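You operate a simulated robot arm through the tools that you are given. There is no shell and no other tool.

You run a simulated two-armed robot. Do the job below in one go: nothing can be reset, and whatever is moved stays where it is left.

TASK
Pick up the slim can from the tester end of the near bench with one hand, pass it to the other hand and put it on the grey mat. Set down upright: slim can.

The check looks at the end state, three seconds after you hand in, the way a careful person would. Anything else that was tipped, shoved, dropped, spilled or broken makes it a failure.

THE ROBOT
Two 7-joint arms with two-finger parallel grippers on one trunk, on a base that moves. Base frame: it is fixed to the floor where the robot stands at the start and does not move with it; the origin is under the middle of the robot, x ahead of it, y to its left, z up. Units: mm, degrees, N and s.
The left shoulder is at the start at [50, 177, 1029], the right one opposite. With the tool pointing down near the work surface each hand reaches from about 220 to 700 mm from the robot's upright axis, wherever it stands, measured 20 degrees to its own side. Places, roughly: grey mat [1600, -1200, 700]; slim can [2500, -2000, 750]. Payload 3.43 kg a hand.
The tool frame of a hand sits at the grasp point between the pads (the TCP): z along the fingers, y along the line on which they close. The tips reach 34 mm beyond it. The gripper opens to 128 mm. The fingers are 24 mm wide and 12 mm thick; the gripper's body (48 by 130 mm) begins 96 mm behind the TCP.
Orientation is that of the tool frame in the base frame, as a unit quaternion [x, y, z, w]. With the fingers straight down and closing along the base's y, the tool's x points along the base's -x, its y along +y and its z along -z.

THE INTERFACE
- The arms move only by the tool jog_arm. It takes "left_targets", "right_targets" or both (then of equal length, played together; a hand with none holds still); each is one flat list of numbers, 7 for each row, row after row: the shift along the base's x, y, z in cm, then the turn, a rotation vector about the base's x, y, z in rad, then the opening in per cent of the stroke, from 0 (shut) to 100 (fully open). In form: [tx, ty, tz, rx, ry, rz, hand, tx, ty, tz, rx, ry, rz, hand, ...]. A call has 1 to 20 rows; each row shifts and turns the commanded pose from where the row before left it. Rows are played at 5 a second. More than 50 mm and 8.6 degrees between two rows, or a gripper value outside its range, and nothing of the call is played. Where a pose cannot be reached the arm comes as near as it can. A force on the tool above 40 N (or 10 N above the force at the start of the call, whichever is more), or a blocked arm, ends the call early, and 0.2 s more pass. Each finger travels about 108 mm/s and halts on what it meets, pressing with about 37 N; the grip force reading is that of the motor and also rises with nothing between the fingers. The clock runs only during rows and for 0.2 s after the last one: add rows that do not move to give the fingers time. The reply holds the time, the measured pose of the TCP, the force on the tool along the base axes, the opening and the grip force, in the units named above and with some noise, with the torque about the TCP (base axes, N m) and any sound that the robot's microphone picked up.
- Cameras (640 x 400 px; columns grow to the right, rows downward): "scene" is now at [161.3, 2.7, 1199]; the picture's right is [0.03, -1.00, 0.00], its down [-0.49, -0.01, -0.87] and it looks along [0.87, 0.02, -0.49] (base axes); focal length 279 px, centre (320, 200). "left" rides on the left gripper at [76, 11, -160] in its tool frame; the picture's right is [-0.15, 0.99, 0.00], its down [-0.88, -0.13, -0.46] and it looks along [-0.45, -0.07, 0.89] (tool axes); focal length 234 px, centre (320, 200). "right" rides on the right gripper at [76, -11, -160] in its tool frame; the picture's right is [0.15, 0.99, 0.00], its down [-0.88, 0.13, -0.46] and it looks along [-0.45, 0.07, 0.89] (tool axes); focal length 234 px, centre (320, 200). There is no depth. A picture from a camera that has moved, and an enlarged one, comes with that camera's place and axes in the base frame and with its lens.
- snapshot(camera): a new picture of that camera. The clock stands still meanwhile.
- slide_trunk(by): slides the trunk up (or, below 0, down) by that many mm; the arms and the scene camera ride with it, the base frame stays. It gives what a move gives, with no picture.
- drive_base(legs): drives the robot by 1 to 6 legs, each [ahead, turn to the left] in mm and degrees, along the robot's own axes; the way and the turn of a leg run together, so that a leg with both is an arc; at most 1500 mm and 180 degrees a leg. The arms and the cameras ride along, it lands a little off, and it stops where it bumps. It gives what a move gives.
- head_to(pan, tilt): turns the head with the scene camera to pan (to the left, within 80 degrees either way) and tilt (down, from -29 to 69), counted from straight ahead of the robot. It gives what a move gives.
- zoom(camera, box): a new picture of the part [left, top, right, bottom] of that camera's present view, enlarged. The clock stands still meanwhile.
- sign_off(): hands the job in; it is judged then, once.

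Nothing tells you exact positions but the pictures and the camera data. Unless the task says otherwise, let go and move clear before handing in.

The tools are called after ">>>" by a JSON object that holds its "api" and its "payload". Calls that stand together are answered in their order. jog_arm: Moves the arms, as the interface text tells. Its arguments: {"type":"object","properties":{"left_targets":{"type":"array"},"right_targets":{"type":"array"}},"required":[]} The other tools are called the same way: slide_trunk (by) moves the trunk up or down; drive_base (legs) drives the base; head_to (pan, tilt) turns the head that bears the scene camera; snapshot (camera) takes a picture; zoom (camera, box) takes an enlarged picture of a part of a camera's view; sign_off () hands the job in.

At the start:

```text
t: 0.0
left_eef_pos: [504.1, 250.9, 991.5]
left_tool_rot: [0.0, 1.0, -0.001, 0.0]
left_force: [0.8, 0.2, 0.3]
left_wrist_torque: [-0.01, 0.0, 0.02]
left_opening: 127.8
left_gripper_force: 0.0
right_eef_pos: [476.3, -176.6, 989.4]
right_tool_rot: [0.003, 1.0, 0.0, 0.001]
right_force: [-0.2, 0.1, 0.0]
right_wrist_torque: [0.0, -0.01, 0.04]
right_opening: 127.9
right_gripper_force: 0.0
trunk travel left (down, up): [-200.0, 201.0]
robot x, y, heading: [1.4, 1.8, -0.3]
head pan, tilt (commanded): [1.5, 29.4]
```

scene: 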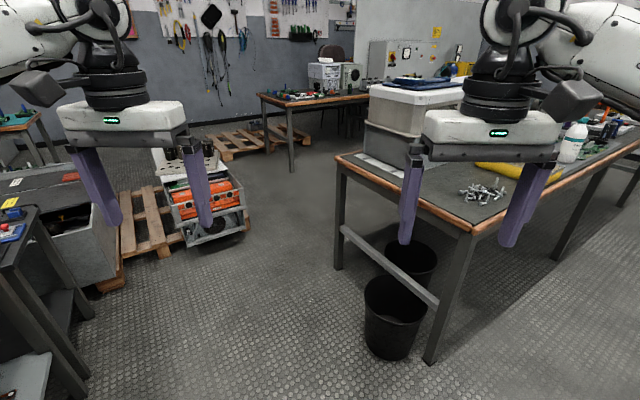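
right: 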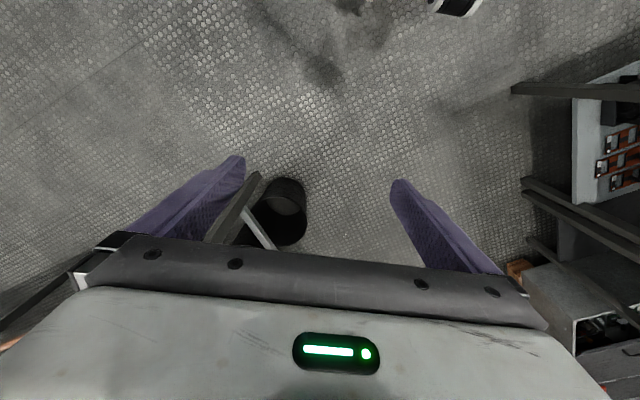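
left: 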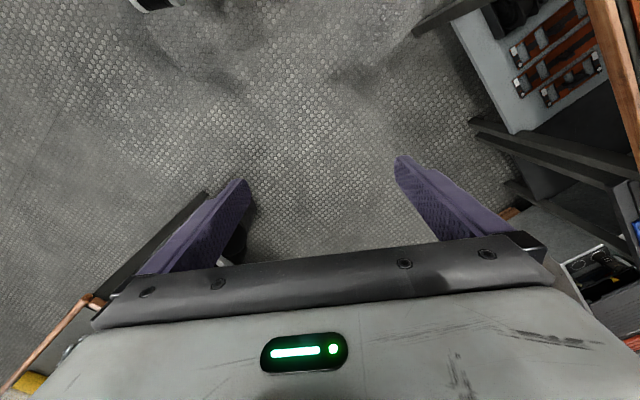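

I see a long bench ahead to the right with a grey mat area, screws, bins beneath it, and a stack of boxes. I'll first look around with the head to locate the mat and the can.

>>> {"api": "head_to", "payload": {"pan": -38, "tilt": 15}}

```text
t: 1.1
left_eef_pos: [504.7, 251.6, 994.6]
left_tool_rot: [0.0, 1.0, -0.001, 0.0]
left_force: [-0.2, -0.7, 0.0]
left_wrist_torque: [0.01, 0.01, 0.0]
left_opening: 128.2
left_gripper_force: 0.0
right_eef_pos: [476.2, -176.2, 988.3]
right_tool_rot: [0.001, 1.0, -0.001, 0.0]
right_force: [-1.2, 0.9, 0.9]
right_wrist_torque: [0.0, 0.01, -0.01]
right_opening: 127.7
right_gripper_force: 0.0
trunk travel left (down, up): [-200.0, 201.0]
robot x, y, heading: [1.7, 2.2, 0.1]
head pan, tilt (commanded): [-38.0, 15.0]
```

The head is turned toward the bench now; I'll take a picture to find the mat and can.

>>> {"api": "snapshot", "payload": {"camera": "scene"}}

>>> {"api": "zoom", "payload": {"camera": "scene", "box": [160, 100, 480, 300]}}

```text
taken
camera scene: at [144.3, -57.1, 1222.2], right [-0.61, -0.79, 0.0], down [-0.2, 0.16, -0.97], along [0.76, -0.59, -0.26], focal length 279 px, centre (320, 200)
```

scene: 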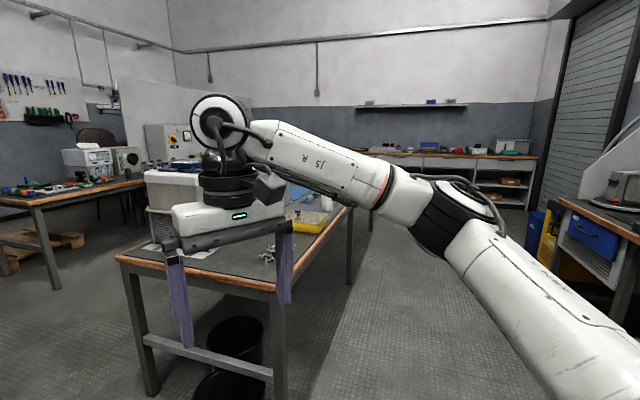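

```text
2.00 times, centred on (320, 200) of scene
camera zoom: at [144.3, -57.1, 1222.2], right [-0.61, -0.79, 0.0], down [-0.2, 0.16, -0.97], along [0.76, -0.59, -0.26], focal length 558 px, centre (320, 200)
```

zoom: 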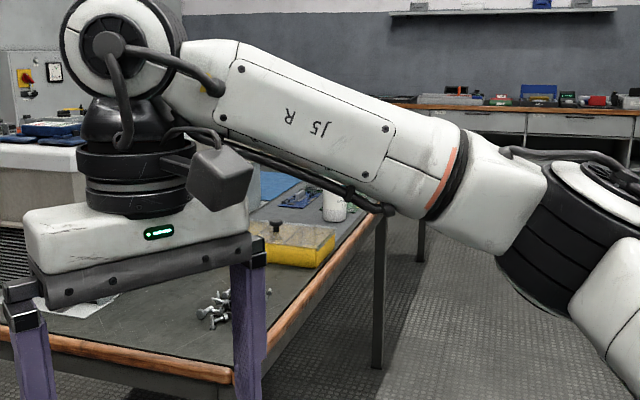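

The right arm blocks the view. There is free space to turn in place, so I'll turn right to look between the arms.

>>> {"api": "drive_base", "payload": {"legs": [[0, -42]]}}

>>> {"api": "head_to", "payload": {"pan": 0, "tilt": 20}}

>>> {"api": "snapshot", "payload": {"camera": "scene"}}

>>> {"api": "zoom", "payload": {"camera": "scene", "box": [200, 80, 440, 230]}}

```text
t: 3.4
left_eef_pos: [543.8, -144.3, 993.4]
left_tool_rot: [0.355, 0.935, 0.0, -0.001]
left_force: [0.9, 0.1, -0.7]
left_wrist_torque: [0.02, 0.04, 0.0]
left_opening: 127.9
left_gripper_force: 0.1
right_eef_pos: [240.7, -447.1, 987.3]
right_tool_rot: [0.355, 0.935, 0.0, 0.0]
right_force: [0.3, 0.0, 0.3]
right_wrist_torque: [-0.01, 0.0, 0.01]
right_opening: 128.4
right_gripper_force: 0.2
trunk travel left (down, up): [-200.0, 201.0]
robot x, y, heading: [4.4, -0.7, -41.4]
head pan, tilt (commanded): [-38.0, 15.0]
```

```text
t: 4.4
left_eef_pos: [544.7, -144.6, 992.8]
left_tool_rot: [0.355, 0.935, -0.001, -0.001]
left_force: [0.4, -0.1, -0.4]
left_wrist_torque: [0.0, 0.0, 0.01]
left_opening: 128.2
left_gripper_force: 0.0
right_eef_pos: [241.2, -447.0, 988.2]
right_tool_rot: [0.356, 0.935, 0.0, 0.0]
right_force: [-0.5, 0.4, 0.7]
right_wrist_torque: [0.0, -0.01, 0.01]
right_opening: 127.9
right_gripper_force: 0.0
trunk travel left (down, up): [-200.0, 201.0]
robot x, y, heading: [-0.1, -2.4, -41.2]
head pan, tilt (commanded): [0.0, 20.0]
```

```text
taken
camera scene: at [123.0, -107.4, 1214.1], right [-0.66, -0.75, 0.0], down [-0.26, 0.23, -0.94], along [0.71, -0.62, -0.34], focal length 279 px, centre (320, 200)
```

scene: 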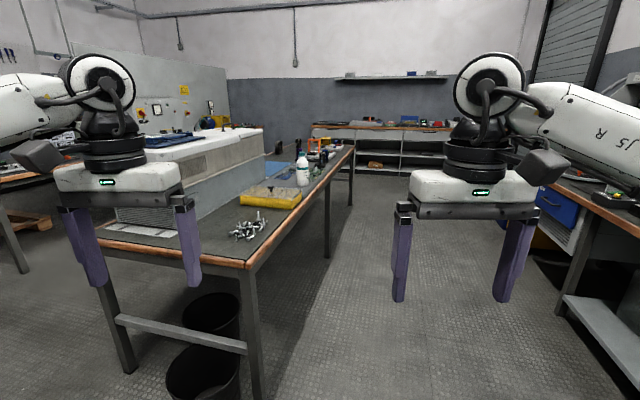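

```text
2.67 times, centred on (320, 155) of scene
camera zoom: at [123.0, -107.4, 1214.1], right [-0.66, -0.75, 0.0], down [-0.26, 0.23, -0.94], along [0.71, -0.62, -0.34], focal length 743 px, centre (320, 320)
```

zoom: 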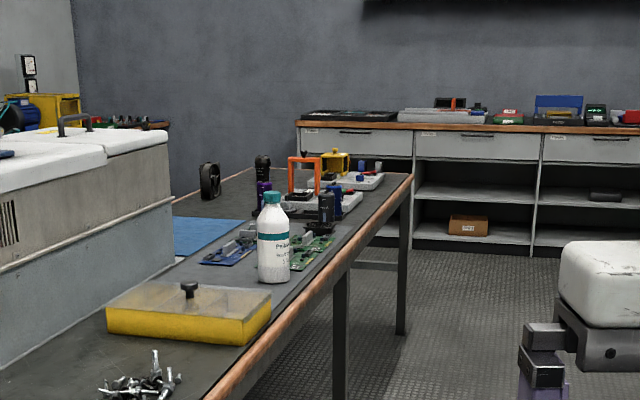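

The bench runs away to the right, about 2.5 m long, with its right edge from about [874,-445] to [2293,-2504]. I see screws, a yellow box, a bottle, boards and, at the far end, testers. I'll drive along the aisle to the right of the bench to get a better look.

>>> {"api": "drive_base", "payload": {"legs": [[0, -20], [1100, 0]]}}

>>> {"api": "head_to", "payload": {"pan": 12, "tilt": 22}}

>>> {"api": "snapshot", "payload": {"camera": "scene"}}

```text
t: 11.0
left_eef_pos: [983.3, -1257.1, 993.1]
left_tool_rot: [0.508, 0.861, -0.001, 0.001]
left_force: [0.9, -0.6, 0.2]
left_wrist_torque: [-0.01, 0.01, 0.01]
left_opening: 127.8
left_gripper_force: 0.1
right_eef_pos: [596.4, -1441.7, 988.9]
right_tool_rot: [0.508, 0.861, -0.001, 0.001]
right_force: [-0.2, -0.1, -0.7]
right_wrist_torque: [0.04, 0.04, 0.0]
right_opening: 128.1
right_gripper_force: 0.0
trunk travel left (down, up): [-200.0, 201.0]
robot x, y, heading: [516.6, -939.1, -60.9]
head pan, tilt (commanded): [0.0, 20.0]
```

```text
t: 11.8
left_eef_pos: [983.6, -1257.0, 992.0]
left_tool_rot: [0.507, 0.862, -0.001, -0.001]
left_force: [0.5, -0.8, 0.4]
left_wrist_torque: [-0.01, 0.0, 0.01]
left_opening: 128.4
left_gripper_force: 0.1
right_eef_pos: [595.6, -1440.0, 988.2]
right_tool_rot: [0.508, 0.861, 0.0, 0.001]
right_force: [-0.4, 0.6, -0.5]
right_wrist_torque: [0.01, 0.0, 0.03]
right_opening: 128.1
right_gripper_force: 0.0
trunk travel left (down, up): [-200.0, 201.0]
robot x, y, heading: [517.3, -938.6, -60.7]
head pan, tilt (commanded): [12.0, 22.0]
```

```text
taken
camera scene: at [613.8, -1069.3, 1210.8], right [-0.75, -0.66, 0.0], down [-0.25, 0.28, -0.93], along [0.61, -0.7, -0.37], focal length 279 px, centre (320, 200)
```

scene: 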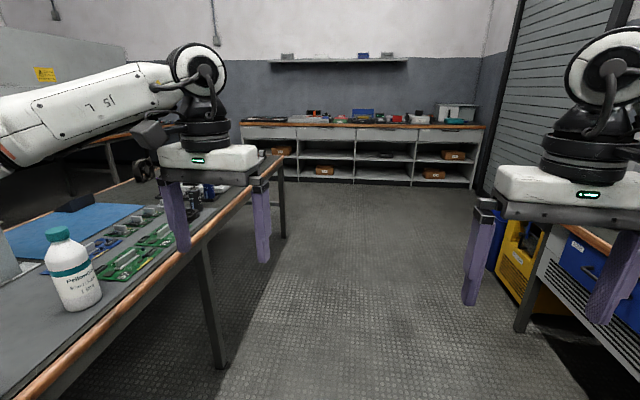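

I see the bottle, green boards and a blue mat on the bench; the testers are behind the left gripper. I'll drive further along the aisle, then look left at the bench.

>>> {"api": "drive_base", "payload": {"legs": [[1100, 0]]}}

>>> {"api": "head_to", "payload": {"pan": 20, "tilt": 25}}

>>> {"api": "snapshot", "payload": {"camera": "scene"}}

```text
t: 17.4
left_eef_pos: [1534.2, -2207.6, 991.8]
left_tool_rot: [0.5, 0.866, 0.0, -0.001]
left_force: [0.1, 0.1, 0.4]
left_wrist_torque: [0.01, 0.0, 0.0]
left_opening: 127.8
left_gripper_force: 0.0
right_eef_pos: [1149.3, -2398.6, 988.3]
right_tool_rot: [0.501, 0.865, 0.0, 0.0]
right_force: [0.3, 0.7, -0.7]
right_wrist_torque: [-0.01, 0.01, 0.01]
right_opening: 128.1
right_gripper_force: 0.1
trunk travel left (down, up): [-200.0, 201.0]
robot x, y, heading: [1061.7, -1897.0, -59.6]
head pan, tilt (commanded): [12.0, 22.0]
```

```text
t: 18.1
left_eef_pos: [1534.1, -2208.0, 992.9]
left_tool_rot: [0.499, 0.866, 0.0, 0.0]
left_force: [0.0, 0.2, -0.2]
left_wrist_torque: [-0.02, 0.0, -0.03]
left_opening: 127.8
left_gripper_force: 0.0
right_eef_pos: [1149.0, -2398.4, 989.0]
right_tool_rot: [0.5, 0.866, 0.001, 0.0]
right_force: [-0.3, -0.6, -0.2]
right_wrist_torque: [-0.02, 0.02, 0.02]
right_opening: 128.0
right_gripper_force: 0.1
trunk travel left (down, up): [-200.0, 201.0]
robot x, y, heading: [1066.2, -1898.1, -59.9]
head pan, tilt (commanded): [20.0, 25.0]
```

```text
taken
camera scene: at [1169.4, -2016.4, 1206.0], right [-0.64, -0.77, 0.0], down [-0.32, 0.27, -0.91], along [0.69, -0.58, -0.42], focal length 279 px, centre (320, 200)
```

scene: 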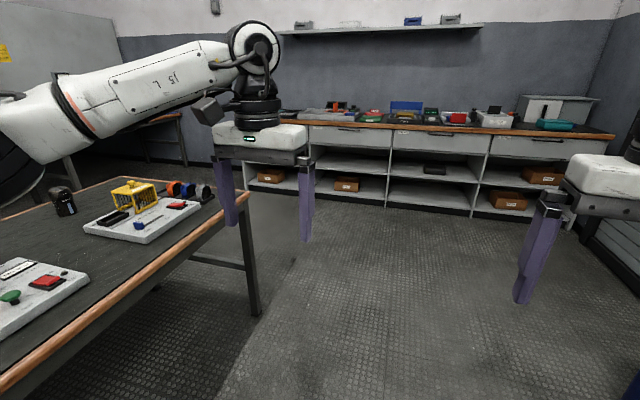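

The far (tester) end is visible now, with test boards and a small black cylinder. I'll pan further left for the rest.

>>> {"api": "head_to", "payload": {"pan": 55, "tilt": 25}}

>>> {"api": "snapshot", "payload": {"camera": "scene"}}

>>> {"api": "head_to", "payload": {"pan": 80, "tilt": 30}}

>>> {"api": "snapshot", "payload": {"camera": "scene"}}

```text
t: 19.1
left_eef_pos: [1533.8, -2207.9, 993.0]
left_tool_rot: [0.5, 0.866, 0.0, 0.0]
left_force: [-0.7, -0.9, -0.7]
left_wrist_torque: [-0.01, 0.01, 0.01]
left_opening: 128.2
left_gripper_force: 0.0
right_eef_pos: [1148.5, -2398.8, 989.5]
right_tool_rot: [0.502, 0.865, 0.0, 0.0]
right_force: [-0.1, 0.1, 0.5]
right_wrist_torque: [-0.02, 0.01, -0.03]
right_opening: 128.0
right_gripper_force: 0.0
trunk travel left (down, up): [-200.0, 201.0]
robot x, y, heading: [1064.1, -1897.8, -60.1]
head pan, tilt (commanded): [55.0, 25.0]
```

```text
taken
camera scene: at [1190.5, -1965.2, 1206.0], right [-0.09, -1.0, 0.0], down [-0.42, 0.04, -0.91], along [0.9, -0.08, -0.42], focal length 279 px, centre (320, 200)
```

scene: 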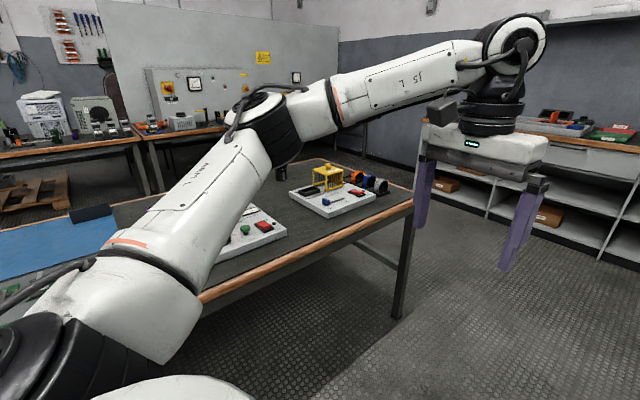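

```text
t: 20.0
left_eef_pos: [1533.2, -2209.5, 993.5]
left_tool_rot: [0.5, 0.866, -0.001, 0.0]
left_force: [0.5, -0.1, 0.8]
left_wrist_torque: [0.02, -0.01, 0.04]
left_opening: 128.1
left_gripper_force: 0.0
right_eef_pos: [1149.4, -2397.6, 989.2]
right_tool_rot: [0.502, 0.865, -0.001, 0.0]
right_force: [0.0, -1.4, -0.3]
right_wrist_torque: [-0.03, 0.01, 0.02]
right_opening: 127.9
right_gripper_force: 0.1
trunk travel left (down, up): [-200.0, 201.0]
robot x, y, heading: [1063.8, -1893.7, -59.8]
head pan, tilt (commanded): [80.0, 30.0]
```

```text
taken
camera scene: at [1183.7, -1926.2, 1198.0], right [0.34, -0.94, 0.0], down [-0.47, -0.17, -0.87], along [0.81, 0.3, -0.5], focal length 279 px, centre (320, 200)
```

scene: 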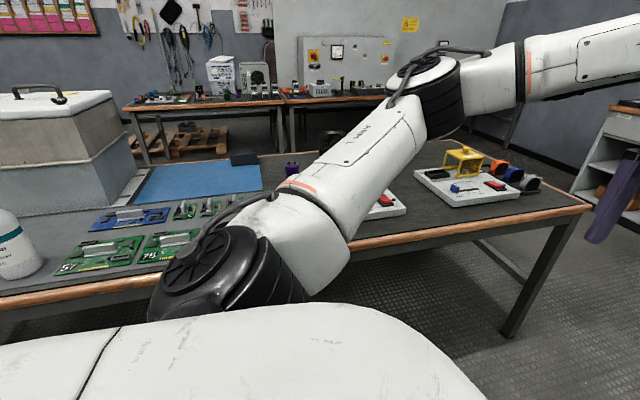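

The left arm blocks part of the view. I'll turn in place to face the bench squarely so I can look between the arms.

>>> {"api": "drive_base", "payload": {"legs": [[0, 85]]}}

>>> {"api": "head_to", "payload": {"pan": 0, "tilt": 25}}

>>> {"api": "snapshot", "payload": {"camera": "scene"}}

>>> {"api": "zoom", "payload": {"camera": "scene", "box": [160, 120, 480, 320]}}

```text
t: 24.0
left_eef_pos: [1424.0, -1464.2, 993.1]
left_tool_rot: [-0.204, 0.979, 0.0, 0.001]
left_force: [-0.4, -0.7, 0.7]
left_wrist_torque: [0.01, -0.02, 0.02]
left_opening: 127.9
left_gripper_force: 0.0
right_eef_pos: [1570.5, -1866.9, 988.3]
right_tool_rot: [-0.203, 0.979, 0.0, 0.0]
right_force: [0.7, -1.3, 0.7]
right_wrist_torque: [-0.04, -0.02, -0.03]
right_opening: 128.2
right_gripper_force: 0.0
trunk travel left (down, up): [-200.0, 201.0]
robot x, y, heading: [1068.5, -1898.1, 23.8]
head pan, tilt (commanded): [80.0, 30.0]
```

```text
t: 25.5
left_eef_pos: [1424.1, -1464.4, 992.6]
left_tool_rot: [-0.204, 0.979, -0.001, 0.0]
left_force: [0.2, -0.1, 0.0]
left_wrist_torque: [0.0, -0.04, -0.04]
left_opening: 128.0
left_gripper_force: 0.1
right_eef_pos: [1569.8, -1867.5, 989.2]
right_tool_rot: [-0.204, 0.979, 0.001, 0.0]
right_force: [0.1, 0.8, 0.8]
right_wrist_torque: [0.02, -0.03, 0.01]
right_opening: 128.0
right_gripper_force: 0.0
trunk travel left (down, up): [-200.0, 201.0]
robot x, y, heading: [1061.5, -1894.3, 24.2]
head pan, tilt (commanded): [0.0, 25.0]
```

```text
taken
camera scene: at [1212.1, -1831.4, 1206.0], right [0.4, -0.92, 0.0], down [-0.39, -0.17, -0.91], along [0.83, 0.36, -0.42], focal length 279 px, centre (320, 200)
```

scene: 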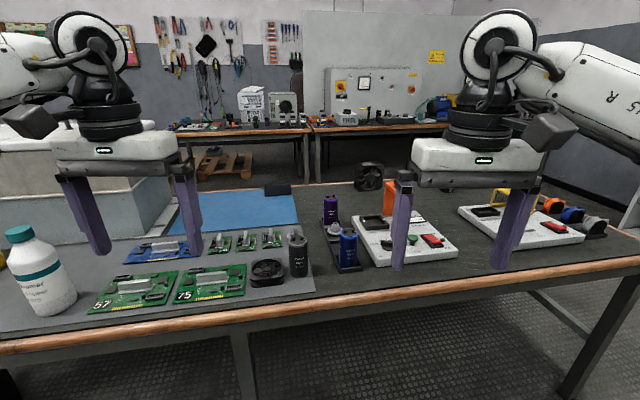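

```text
2.00 times, centred on (320, 220) of scene
camera zoom: at [1212.1, -1831.4, 1206.0], right [0.4, -0.92, 0.0], down [-0.39, -0.17, -0.91], along [0.83, 0.36, -0.42], focal length 558 px, centre (320, 160)
```

zoom: 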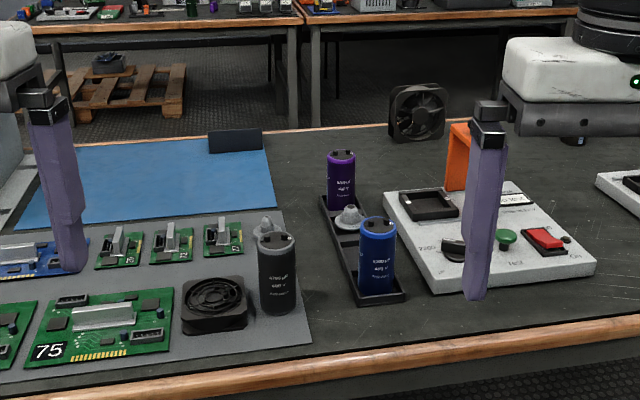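

I can see the layout: the grey mat near the front edge carries the boards, fan and a grey capacitor, and the small black can appears to be around [2557,-1858], near the back edge at the tester end. From this side it is too far, so I'll drive around the far end of the bench to the other side.

>>> {"api": "drive_base", "payload": {"legs": [[0, -79.5], [950, 0], [900, 0]]}}

>>> {"api": "head_to", "payload": {"pan": 0, "tilt": 20}}

>>> {"api": "snapshot", "payload": {"camera": "scene"}}

```text
t: 38.2
left_eef_pos: [2596.4, -3715.8, 993.0]
left_tool_rot: [0.471, 0.882, 0.0, -0.001]
left_force: [-0.1, 0.6, 0.7]
left_wrist_torque: [-0.02, 0.01, -0.01]
left_opening: 128.1
left_gripper_force: 0.1
right_eef_pos: [2226.5, -3931.0, 990.1]
right_tool_rot: [0.471, 0.882, -0.001, 0.0]
right_force: [0.4, -0.6, -0.8]
right_wrist_torque: [-0.01, 0.0, -0.01]
right_opening: 127.9
right_gripper_force: 0.0
trunk travel left (down, up): [-200.0, 201.0]
robot x, y, heading: [2110.1, -3436.9, -56.3]
head pan, tilt (commanded): [0.0, 25.0]
```

```text
t: 38.9
left_eef_pos: [2596.6, -3714.6, 992.4]
left_tool_rot: [0.472, 0.882, -0.001, 0.0]
left_force: [-0.2, -0.5, -0.2]
left_wrist_torque: [0.02, -0.01, -0.03]
left_opening: 127.9
left_gripper_force: 0.1
right_eef_pos: [2225.5, -3930.6, 988.5]
right_tool_rot: [0.473, 0.881, 0.0, 0.0]
right_force: [-0.5, -0.3, -0.2]
right_wrist_torque: [-0.01, 0.0, -0.01]
right_opening: 128.0
right_gripper_force: 0.0
trunk travel left (down, up): [-200.0, 201.0]
robot x, y, heading: [2106.7, -3439.7, -56.1]
head pan, tilt (commanded): [0.0, 20.0]
```

```text
taken
camera scene: at [2198.5, -3571.6, 1214.0], right [-0.83, -0.56, 0.0], down [-0.19, 0.28, -0.94], along [0.52, -0.78, -0.34], focal length 279 px, centre (320, 200)
```

scene: 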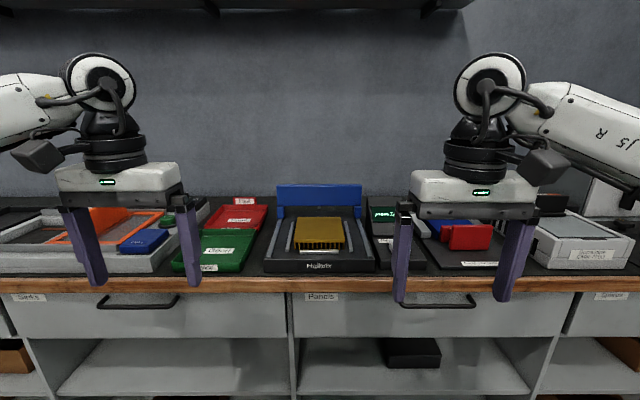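

I'm past the far end of the bench, facing the shelf with clearance to turn. I'll back off slightly, turn left, and cross behind the bench's far end.

>>> {"api": "drive_base", "payload": {"legs": [[-80, 0], [0, 90], [1000, 0]]}}

>>> {"api": "head_to", "payload": {"pan": 0, "tilt": 22}}

>>> {"api": "snapshot", "payload": {"camera": "scene"}}

>>> {"api": "head_to", "payload": {"pan": 75, "tilt": 22}}

>>> {"api": "snapshot", "payload": {"camera": "scene"}}

```text
t: 48.6
left_eef_pos: [3165.9, -2308.7, 992.9]
left_tool_rot: [-0.293, 0.956, -0.002, 0.0]
left_force: [0.8, -0.7, -0.4]
left_wrist_torque: [0.04, 0.0, 0.03]
left_opening: 128.1
left_gripper_force: 0.1
right_eef_pos: [3384.8, -2677.1, 988.8]
right_tool_rot: [-0.292, 0.956, 0.001, 0.001]
right_force: [-0.3, 0.0, 0.6]
right_wrist_torque: [0.0, -0.02, 0.01]
right_opening: 127.8
right_gripper_force: 0.1
trunk travel left (down, up): [-200.0, 201.0]
robot x, y, heading: [2891.2, -2799.8, 34.2]
head pan, tilt (commanded): [0.0, 20.0]
```

```text
t: 49.2
left_eef_pos: [3166.2, -2309.0, 992.8]
left_tool_rot: [-0.293, 0.956, -0.001, 0.0]
left_force: [-0.2, 0.3, -0.7]
left_wrist_torque: [-0.02, -0.01, -0.01]
left_opening: 127.9
left_gripper_force: 0.0
right_eef_pos: [3383.5, -2677.1, 989.9]
right_tool_rot: [-0.292, 0.956, 0.0, -0.001]
right_force: [0.0, 0.4, -0.4]
right_wrist_torque: [-0.01, 0.02, 0.0]
right_opening: 128.1
right_gripper_force: 0.0
trunk travel left (down, up): [-200.0, 201.0]
robot x, y, heading: [2891.4, -2793.6, 34.2]
head pan, tilt (commanded): [0.0, 22.0]
```

```text
taken
camera scene: at [3025.8, -2707.8, 1210.8], right [0.56, -0.83, 0.0], down [-0.31, -0.21, -0.93], along [0.77, 0.52, -0.37], focal length 279 px, centre (320, 200)
```

scene: 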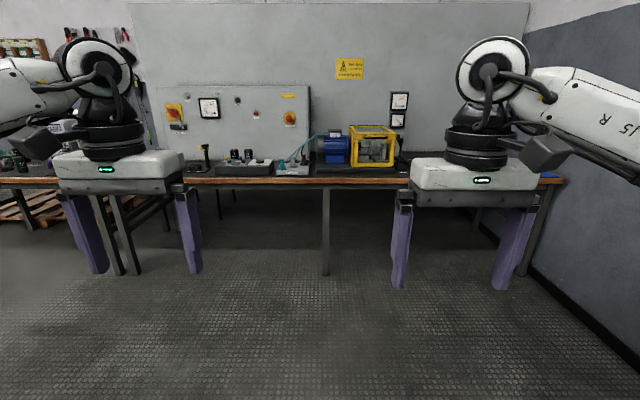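

```text
t: 50.7
left_eef_pos: [3166.4, -2308.9, 992.0]
left_tool_rot: [-0.293, 0.956, 0.0, 0.0]
left_force: [-0.2, -0.2, 0.2]
left_wrist_torque: [-0.01, 0.03, -0.02]
left_opening: 127.8
left_gripper_force: 0.0
right_eef_pos: [3383.7, -2677.2, 989.6]
right_tool_rot: [-0.293, 0.956, 0.0, 0.0]
right_force: [-0.8, -0.8, 0.5]
right_wrist_torque: [-0.01, -0.02, 0.03]
right_opening: 128.0
right_gripper_force: 0.0
trunk travel left (down, up): [-200.0, 201.0]
robot x, y, heading: [2892.4, -2802.3, 34.2]
head pan, tilt (commanded): [75.0, 22.0]
```

```text
taken
camera scene: at [2918.5, -2672.5, 1210.8], right [0.94, 0.33, 0.0], down [0.12, -0.35, -0.93], along [-0.31, 0.88, -0.37], focal length 279 px, centre (320, 200)
```

scene: 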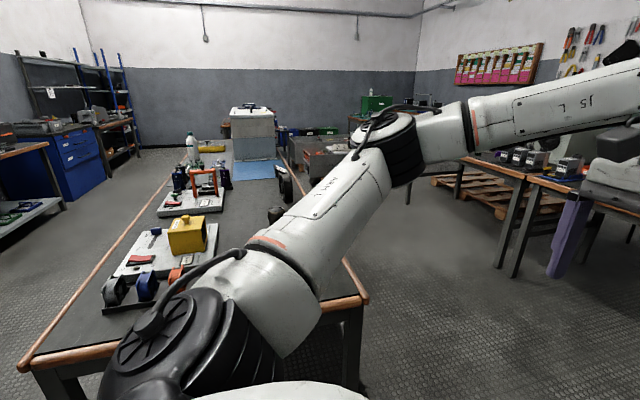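

The floor behind the bench is clear. I'll continue around to the back side of the bench and then face it.

>>> {"api": "drive_base", "payload": {"legs": [[980, 0], [0, 90], [930, 0], [0, 90]]}}

>>> {"api": "head_to", "payload": {"pan": 0, "tilt": 30}}

>>> {"api": "snapshot", "payload": {"camera": "scene"}}

>>> {"api": "zoom", "payload": {"camera": "scene", "box": [160, 100, 480, 300]}}

```text
t: 68.0
left_eef_pos: [2926.0, -1957.8, 993.7]
left_tool_rot: [0.954, 0.301, 0.0, -0.001]
left_force: [0.2, -0.7, -0.4]
left_wrist_torque: [-0.01, -0.01, -0.02]
left_opening: 128.1
left_gripper_force: 0.0
right_eef_pos: [2702.2, -1592.3, 988.9]
right_tool_rot: [0.954, 0.3, 0.0, 0.0]
right_force: [-0.1, 0.2, 0.9]
right_wrist_torque: [0.0, -0.01, 0.02]
right_opening: 128.2
right_gripper_force: 0.1
trunk travel left (down, up): [-200.0, 201.0]
robot x, y, heading: [3196.8, -1459.6, -144.8]
head pan, tilt (commanded): [75.0, 22.0]
```

```text
t: 69.5
left_eef_pos: [2926.0, -1958.4, 993.6]
left_tool_rot: [0.954, 0.301, 0.0, 0.0]
left_force: [-0.1, 0.0, 0.4]
left_wrist_torque: [0.05, 0.0, 0.02]
left_opening: 127.9
left_gripper_force: 0.1
right_eef_pos: [2702.2, -1591.5, 989.4]
right_tool_rot: [0.954, 0.3, 0.001, 0.0]
right_force: [0.2, -0.3, 0.2]
right_wrist_torque: [0.01, -0.01, 0.0]
right_opening: 128.0
right_gripper_force: 0.1
trunk travel left (down, up): [-200.0, 201.0]
robot x, y, heading: [3197.0, -1461.8, -144.7]
head pan, tilt (commanded): [0.0, 30.0]
```

```text
taken
camera scene: at [3063.0, -1554.4, 1198.0], right [-0.58, 0.82, 0.0], down [0.41, 0.29, -0.87], along [-0.71, -0.5, -0.5], focal length 279 px, centre (320, 200)
```

scene: 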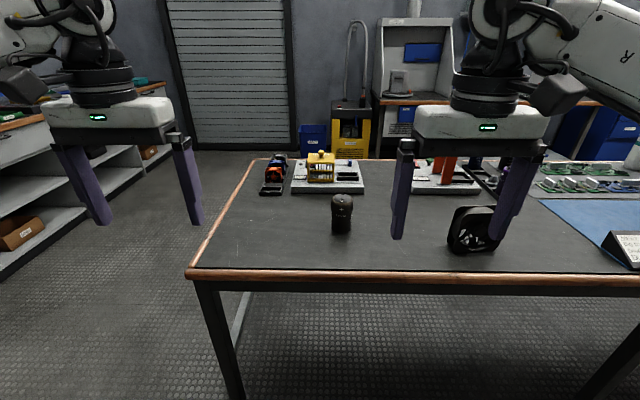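

```text
2.00 times, centred on (320, 200) of scene
camera zoom: at [3063.0, -1554.4, 1198.0], right [-0.58, 0.82, 0.0], down [0.41, 0.29, -0.87], along [-0.71, -0.5, -0.5], focal length 558 px, centre (320, 200)
```

zoom: 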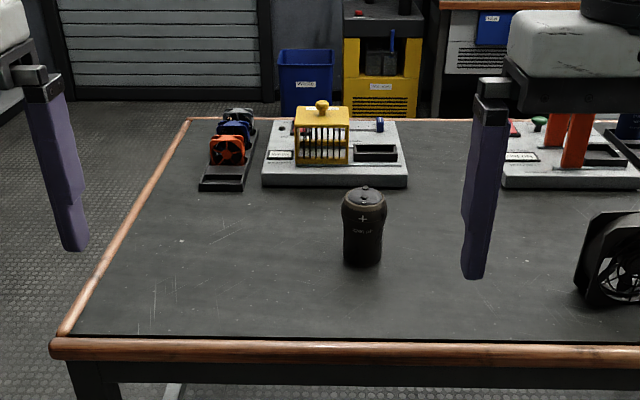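

The slim can (black, with a "+" on top) stands alone near the back edge at about [2480,-1885]; nothing is close around it. I'll zoom in to get its shape and exact position.

>>> {"api": "zoom", "payload": {"camera": "scene", "box": [300, 180, 380, 230]}}

>>> {"api": "zoom", "payload": {"camera": "scene", "box": [260, 180, 420, 280]}}

```text
8.00 times, centred on (340, 205) of scene
camera zoom: at [3063.0, -1554.4, 1198.0], right [-0.58, 0.82, 0.0], down [0.41, 0.29, -0.87], along [-0.71, -0.5, -0.5], focal length 2230 px, centre (160, 160)
```

zoom: 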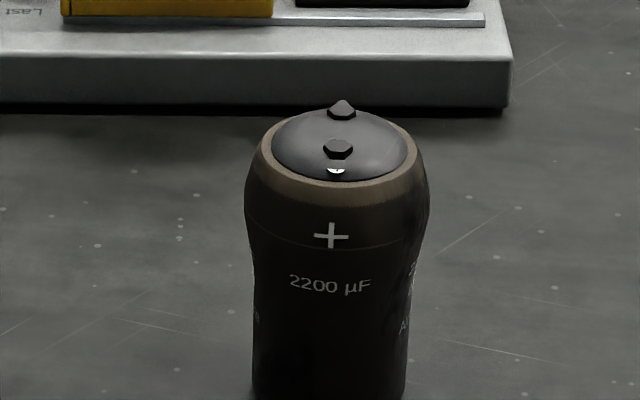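

```text
4.00 times, centred on (340, 230) of scene
camera zoom: at [3063.0, -1554.4, 1198.0], right [-0.58, 0.82, 0.0], down [0.41, 0.29, -0.87], along [-0.71, -0.5, -0.5], focal length 1115 px, centre (240, 80)
```

zoom: 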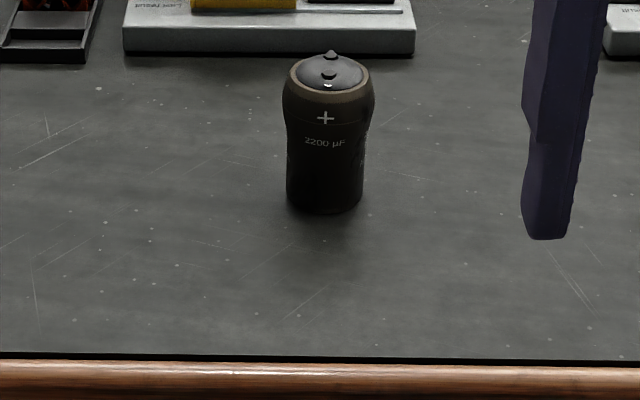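

The can is about 55 mm wide at the body, a slightly bulged 64 mm near the top, and about 110 mm tall, standing clear. I plan to grip it low with the right hand tilted forward, then let the left hand take it from above; first I'll move the robot a bit closer and turn slightly left.

>>> {"api": "drive_base", "payload": {"legs": [[150, 0], [0, 8]]}}

>>> {"api": "head_to", "payload": {"pan": -5, "tilt": 35}}

>>> {"api": "snapshot", "payload": {"camera": "scene"}}

>>> {"api": "snapshot", "payload": {"camera": "right"}}

```text
t: 71.4
left_eef_pos: [2874.9, -2077.3, 993.1]
left_tool_rot: [0.93, 0.368, -0.001, -0.001]
left_force: [-0.3, -0.3, 0.0]
left_wrist_torque: [0.01, 0.01, 0.02]
left_opening: 127.9
left_gripper_force: 0.1
right_eef_pos: [2603.1, -1747.7, 988.2]
right_tool_rot: [0.93, 0.367, 0.0, 0.0]
right_force: [0.5, 0.5, 0.5]
right_wrist_torque: [0.0, 0.0, 0.03]
right_opening: 127.9
right_gripper_force: 0.0
trunk travel left (down, up): [-200.0, 201.0]
robot x, y, heading: [3071.2, -1549.6, -136.6]
head pan, tilt (commanded): [0.0, 30.0]
```

```text
t: 72.1
left_eef_pos: [2876.9, -2078.1, 992.4]
left_tool_rot: [0.93, 0.368, 0.0, -0.002]
left_force: [-0.6, -0.6, 0.1]
left_wrist_torque: [0.01, 0.01, 0.03]
left_opening: 127.9
left_gripper_force: 0.0
right_eef_pos: [2603.5, -1746.5, 988.9]
right_tool_rot: [0.93, 0.367, -0.001, -0.001]
right_force: [0.3, 0.2, -0.8]
right_wrist_torque: [-0.01, -0.02, -0.01]
right_opening: 127.8
right_gripper_force: 0.1
trunk travel left (down, up): [-200.0, 201.0]
robot x, y, heading: [3069.5, -1545.8, -136.7]
head pan, tilt (commanded): [-5.0, 35.0]
```

```text
taken
camera scene: at [2951.4, -1651.3, 1190.2], right [-0.62, 0.78, 0.0], down [0.45, 0.36, -0.82], along [-0.64, -0.51, -0.57], focal length 279 px, centre (320, 200)
```

scene: 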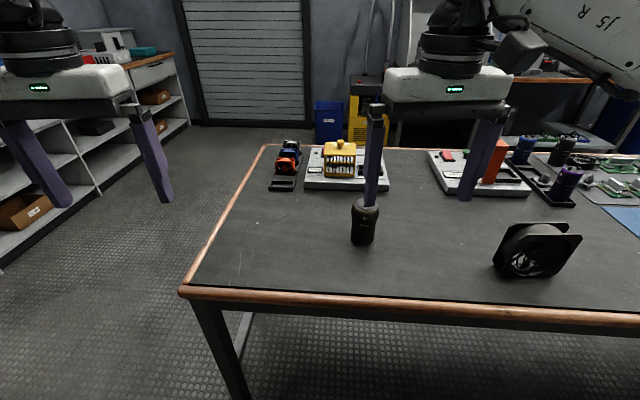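

```text
taken
camera right: at [2651.3, -1687.5, 1148.8], right [0.78, -0.62, 0.0], down [-0.55, -0.7, 0.46], along [-0.28, -0.36, -0.89], focal length 234 px, centre (320, 200)
```

right: 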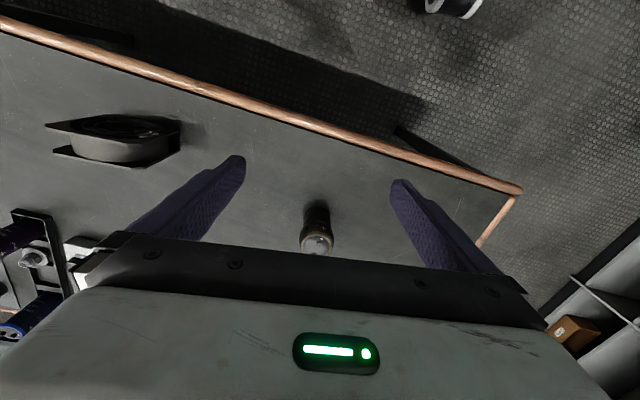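

The right wrist camera confirms the can at about [2487,-1882]. To give the tilted right hand more room I'll back off 70 mm, then tilt the right hand forward by about 55° well above the bench.

>>> {"api": "drive_base", "payload": {"legs": [[-70, 0]]}}

>>> {"api": "jog_arm", "payload": {"right_targets": [-0.7, -0.65, 0, -0.094, 0.1, 0, 100, -0.7, -0.65, 0, -0.094, 0.1, 0, 100, -0.7, -0.65, 0, -0.094, 0.1, 0, 100, -0.7, -0.65, 0, -0.094, 0.1, 0, 100]}}

>>> {"api": "snapshot", "payload": {"camera": "scene"}}

```text
t: 73.1
left_eef_pos: [2928.0, -2030.2, 993.4]
left_tool_rot: [0.93, 0.368, -0.001, -0.001]
left_force: [1.1, 0.1, 0.4]
left_wrist_torque: [0.0, 0.0, 0.03]
left_opening: 128.0
left_gripper_force: 0.1
right_eef_pos: [2654.6, -1699.6, 989.2]
right_tool_rot: [0.93, 0.368, -0.001, 0.0]
right_force: [0.4, -0.2, 0.3]
right_wrist_torque: [-0.01, 0.01, -0.01]
right_opening: 127.9
right_gripper_force: 0.1
trunk travel left (down, up): [-200.0, 201.0]
robot x, y, heading: [3124.5, -1503.0, -137.0]
head pan, tilt (commanded): [-5.0, 35.0]
```

```text
t: 74.1
left_eef_pos: [2926.5, -2029.9, 992.7]
left_tool_rot: [0.93, 0.368, 0.0, -0.001]
left_force: [-0.7, -0.1, 1.0]
left_wrist_torque: [0.04, 0.0, -0.03]
left_opening: 128.0
left_gripper_force: 0.1
right_eef_pos: [2626.0, -1725.6, 988.5]
right_tool_rot: [0.895, 0.354, -0.253, 0.101]
right_force: [0.5, 0.4, 0.8]
right_wrist_torque: [0.01, -0.02, -0.01]
right_opening: 128.1
right_gripper_force: 0.1
trunk travel left (down, up): [-200.0, 201.0]
robot x, y, heading: [3120.4, -1501.4, -136.6]
head pan, tilt (commanded): [-5.0, 35.0]
```

```text
taken
camera scene: at [3001.9, -1603.5, 1190.2], right [-0.62, 0.78, 0.0], down [0.45, 0.36, -0.82], along [-0.64, -0.51, -0.57], focal length 279 px, centre (320, 200)
```

scene: 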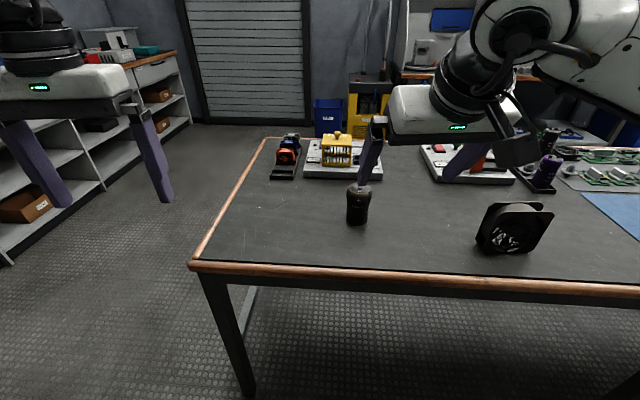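

The right hand tilts well and is clear. I'll finish the tilt and lower it to a waiting point behind and above the can, then check with the wrist camera.

>>> {"api": "jog_arm", "payload": {"right_targets": [-1.03, -1.83, -1.5, -0.08, 0.085, 0, 100, -1.03, -1.83, -1.5, -0.08, 0.085, 0, 100, -1.03, -1.83, -1.5, -0.08, 0.085, 0, 100, 0, 0, -2.8, 0, 0, 0, 100, 0, 0, -2.8, 0, 0, 0, 100, 0, 0, -2.8, 0, 0, 0, 100]}}

>>> {"api": "snapshot", "payload": {"camera": "right"}}

>>> {"api": "snapshot", "payload": {"camera": "scene"}}

```text
t: 75.5
left_eef_pos: [2926.9, -2029.8, 993.0]
left_tool_rot: [0.93, 0.368, 0.001, -0.001]
left_force: [0.3, 0.1, -0.3]
left_wrist_torque: [-0.01, 0.0, -0.02]
left_opening: 128.0
left_gripper_force: 0.2
right_eef_pos: [2593.4, -1780.6, 858.4]
right_tool_rot: [0.837, 0.331, -0.404, 0.161]
right_force: [-0.5, -0.3, 0.2]
right_wrist_torque: [-0.02, 0.03, 0.0]
right_opening: 128.1
right_gripper_force: 0.0
trunk travel left (down, up): [-200.0, 201.0]
robot x, y, heading: [3122.0, -1499.6, -136.7]
head pan, tilt (commanded): [-5.0, 35.0]
```

```text
taken
camera right: at [2712.0, -1654.2, 899.0], right [0.74, -0.66, -0.11], down [-0.05, -0.22, 0.97], along [-0.67, -0.72, -0.2], focal length 234 px, centre (320, 200)
```

right: 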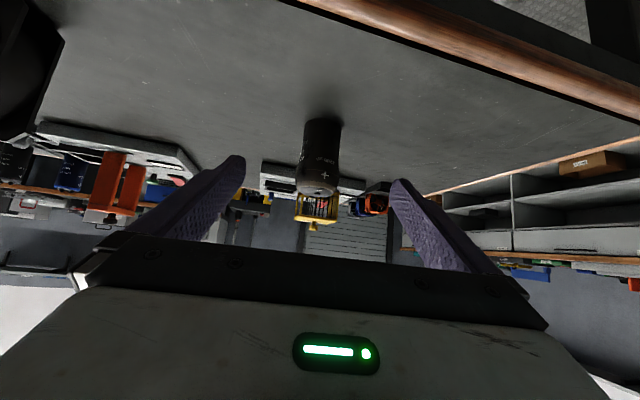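

```text
taken
camera scene: at [3001.8, -1603.6, 1190.2], right [-0.62, 0.78, 0.0], down [0.45, 0.36, -0.82], along [-0.64, -0.51, -0.57], focal length 279 px, centre (320, 200)
```

scene: 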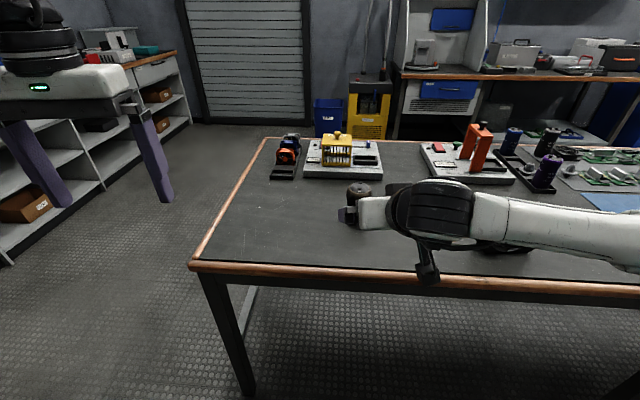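

The can sits centred between the right fingers, about 144 mm ahead of the grasp point; I take the bench top to be z≈716. I'll come down and closer in small steps and check again before the fingers pass the can.

>>> {"api": "jog_arm", "payload": {"right_targets": [0, 0, -3, 0, 0, 0, 100, 0, 0, -3, 0, 0, 0, 100, -1.46, -1.37, -0.5, 0, 0, 0, 100, -1.46, -1.37, -0.5, 0, 0, 0, 100, -1.46, -1.37, -0.5, 0, 0, 0, 100]}}

>>> {"api": "snapshot", "payload": {"camera": "right"}}

>>> {"api": "zoom", "payload": {"camera": "scene", "box": [260, 140, 500, 290]}}

```text
t: 76.7
left_eef_pos: [2927.6, -2029.9, 991.4]
left_tool_rot: [0.93, 0.368, 0.0, -0.001]
left_force: [0.6, 0.0, 0.4]
left_wrist_torque: [0.0, 0.05, 0.02]
left_opening: 128.0
left_gripper_force: 0.1
right_eef_pos: [2551.0, -1821.9, 782.1]
right_tool_rot: [0.838, 0.331, -0.403, 0.161]
right_force: [-0.3, -0.4, -0.6]
right_wrist_torque: [0.01, 0.0, -0.01]
right_opening: 128.0
right_gripper_force: 0.1
trunk travel left (down, up): [-200.0, 201.0]
robot x, y, heading: [3121.4, -1501.4, -137.0]
head pan, tilt (commanded): [-5.0, 35.0]
```

```text
taken
camera right: at [2669.5, -1695.1, 823.6], right [0.74, -0.66, -0.11], down [-0.05, -0.22, 0.97], along [-0.67, -0.72, -0.2], focal length 234 px, centre (320, 200)
```

right: 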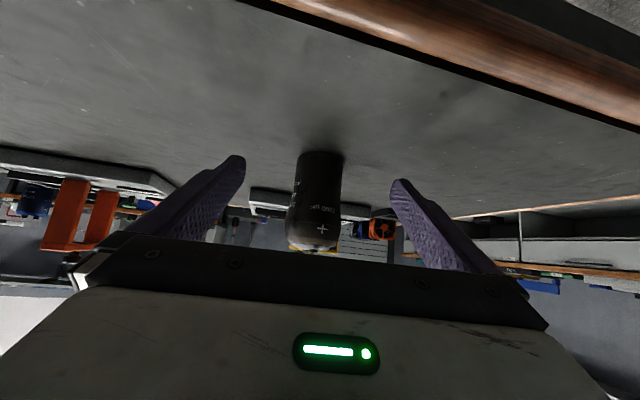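

```text
2.67 times, centred on (380, 215) of scene
camera zoom: at [3001.9, -1603.7, 1190.2], right [-0.62, 0.78, 0.0], down [0.45, 0.36, -0.82], along [-0.64, -0.51, -0.57], focal length 743 px, centre (160, 160)
```

zoom: 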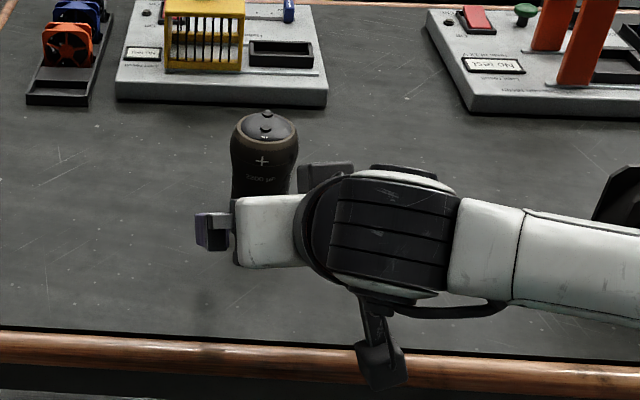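

The can is centred between the fingers about 88 mm ahead. I'll move forward with a slight descent so the fingers straddle the lower body.

>>> {"api": "jog_arm", "payload": {"right_targets": [-1.6, -1.51, -0.6, 0, 0, 0, 100, -1.6, -1.51, -0.6, 0, 0, 0, 100, -1.6, -1.51, -0.6, 0, 0, 0, 100, -1.6, -1.51, -0.6, 0, 0, 0, 100]}}

>>> {"api": "snapshot", "payload": {"camera": "right"}}

>>> {"api": "zoom", "payload": {"camera": "scene", "box": [260, 140, 500, 290]}}

```text
t: 77.7
left_eef_pos: [2926.1, -2030.4, 992.3]
left_tool_rot: [0.93, 0.368, 0.001, -0.001]
left_force: [0.3, -0.4, -0.4]
left_wrist_torque: [-0.01, -0.01, -0.03]
left_opening: 128.1
left_gripper_force: 0.1
right_eef_pos: [2488.8, -1880.7, 760.1]
right_tool_rot: [0.837, 0.332, -0.404, 0.16]
right_force: [0.2, 0.7, 0.6]
right_wrist_torque: [0.0, -0.03, 0.02]
right_opening: 128.3
right_gripper_force: 0.1
trunk travel left (down, up): [-200.0, 201.0]
robot x, y, heading: [3124.3, -1500.4, -137.0]
head pan, tilt (commanded): [-5.0, 35.0]
```

```text
taken
camera right: at [2606.5, -1754.9, 800.4], right [0.74, -0.66, -0.11], down [-0.05, -0.23, 0.97], along [-0.67, -0.72, -0.2], focal length 234 px, centre (320, 200)
```

right: 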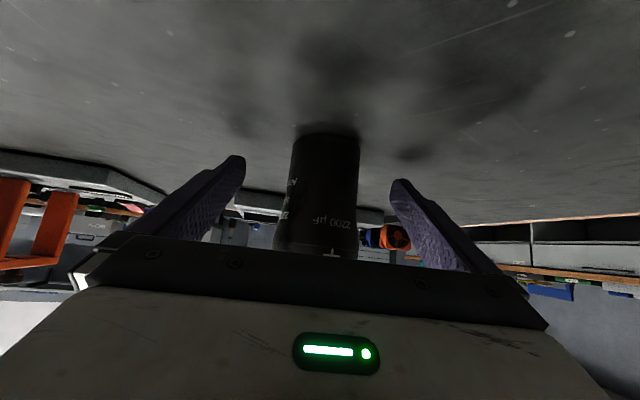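

```text
2.67 times, centred on (380, 215) of scene
camera zoom: at [3001.9, -1603.7, 1190.2], right [-0.62, 0.78, 0.0], down [0.45, 0.36, -0.82], along [-0.64, -0.51, -0.57], focal length 743 px, centre (160, 160)
```

zoom: 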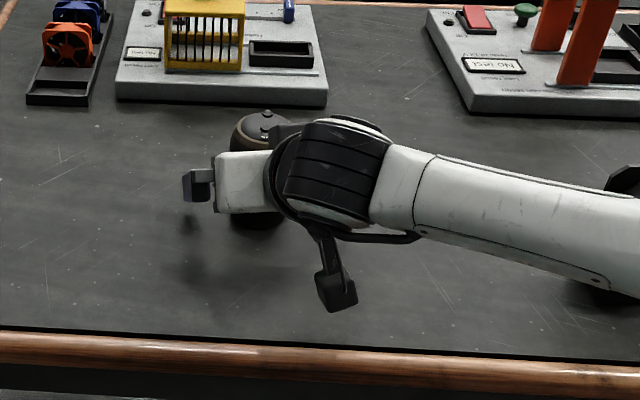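

My refined estimate puts the can axis about 8 mm ahead of the grasp point, at [2484,-1887], with the bench top at about z=720. I'll move up those 8 mm and close gently on the body.

>>> {"api": "jog_arm", "payload": {"right_targets": [-0.55, -0.55, 0, 0, 0, 0, 100, 0, 0, 0, 0, 0, 0, 75, 0, 0, 0, 0, 0, 0, 60, 0, 0, 0, 0, 0, 0, 52, 0, 0, 0, 0, 0, 0, 47, 0, 0, 0, 0, 0, 0, 44, 0, 0, 0, 0, 0, 0, 42]}}

>>> {"api": "snapshot", "payload": {"camera": "right"}}

```text
t: 79.3
left_eef_pos: [2926.5, -2031.2, 992.8]
left_tool_rot: [0.93, 0.368, 0.0, -0.001]
left_force: [0.2, 0.2, 0.3]
left_wrist_torque: [-0.01, 0.03, -0.02]
left_opening: 128.0
left_gripper_force: 0.1
right_eef_pos: [2482.2, -1887.0, 760.9]
right_tool_rot: [0.837, 0.331, -0.404, 0.161]
right_force: [0.0, -0.8, -0.1]
right_wrist_torque: [0.02, 0.01, -0.02]
right_opening: 59.7
right_gripper_force: 36.6
trunk travel left (down, up): [-200.0, 201.0]
robot x, y, heading: [3121.8, -1504.3, -136.8]
head pan, tilt (commanded): [-5.0, 35.0]
```

```text
taken
camera right: at [2601.2, -1761.3, 800.9], right [0.74, -0.66, -0.11], down [-0.05, -0.22, 0.97], along [-0.67, -0.72, -0.2], focal length 234 px, centre (320, 200)
```

right: 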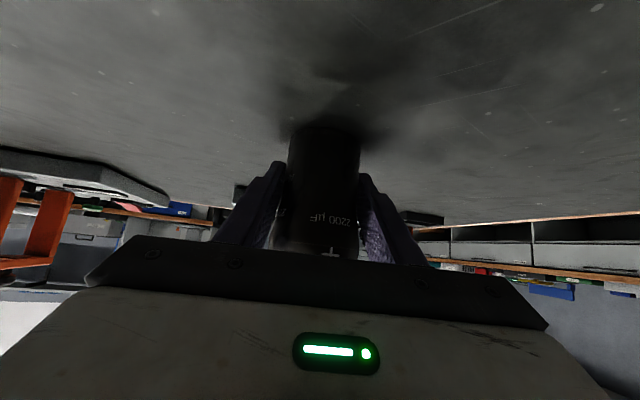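

The fingers hold the can (59.7 mm opening, ~37 N). I'll lift it slowly and check that it hangs upright.

>>> {"api": "jog_arm", "payload": {"right_targets": [0, 0, 0, 0, 0, 0, 30, 0, 0, 0.5, 0, 0, 0, 30, 0, 0, 1, 0, 0, 0, 30, 0, 0, 1.5, 0, 0, 0, 30, 0, 0, 2, 0, 0, 0, 30]}}

>>> {"api": "snapshot", "payload": {"camera": "right"}}

>>> {"api": "zoom", "payload": {"camera": "scene", "box": [260, 140, 500, 290]}}

```text
t: 80.5
left_eef_pos: [2927.1, -2030.1, 992.8]
left_tool_rot: [0.93, 0.368, 0.0, -0.002]
left_force: [-0.4, 0.2, 0.2]
left_wrist_torque: [0.02, 0.01, -0.01]
left_opening: 128.1
left_gripper_force: 0.0
right_eef_pos: [2480.9, -1886.8, 811.5]
right_tool_rot: [0.837, 0.331, -0.404, 0.161]
right_force: [-0.9, 0.3, -4.1]
right_wrist_torque: [0.03, 0.01, -0.01]
right_opening: 59.6
right_gripper_force: 37.1
trunk travel left (down, up): [-200.0, 201.0]
robot x, y, heading: [3121.4, -1500.2, -136.8]
head pan, tilt (commanded): [-5.0, 35.0]
```

```text
taken
camera right: at [2599.7, -1760.9, 851.8], right [0.74, -0.66, -0.11], down [-0.05, -0.23, 0.97], along [-0.67, -0.72, -0.2], focal length 234 px, centre (320, 200)
```

right: 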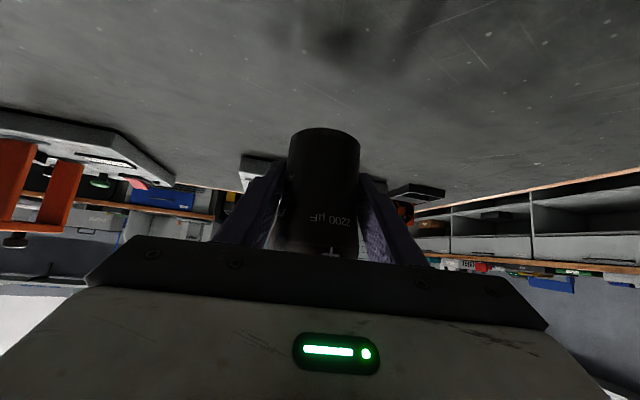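

```text
2.67 times, centred on (380, 215) of scene
camera zoom: at [3001.7, -1603.7, 1190.1], right [-0.62, 0.78, 0.0], down [0.45, 0.36, -0.82], along [-0.64, -0.51, -0.57], focal length 743 px, centre (160, 160)
```

zoom: 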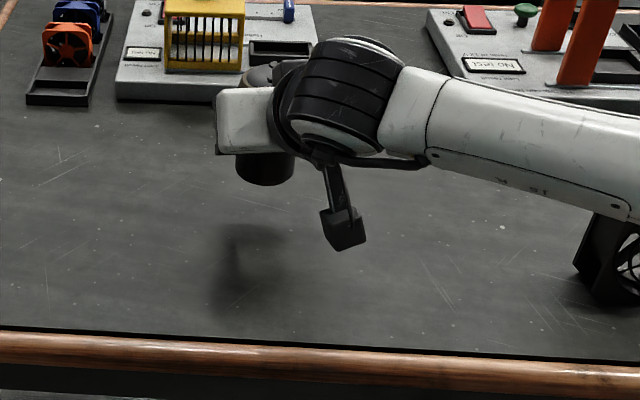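

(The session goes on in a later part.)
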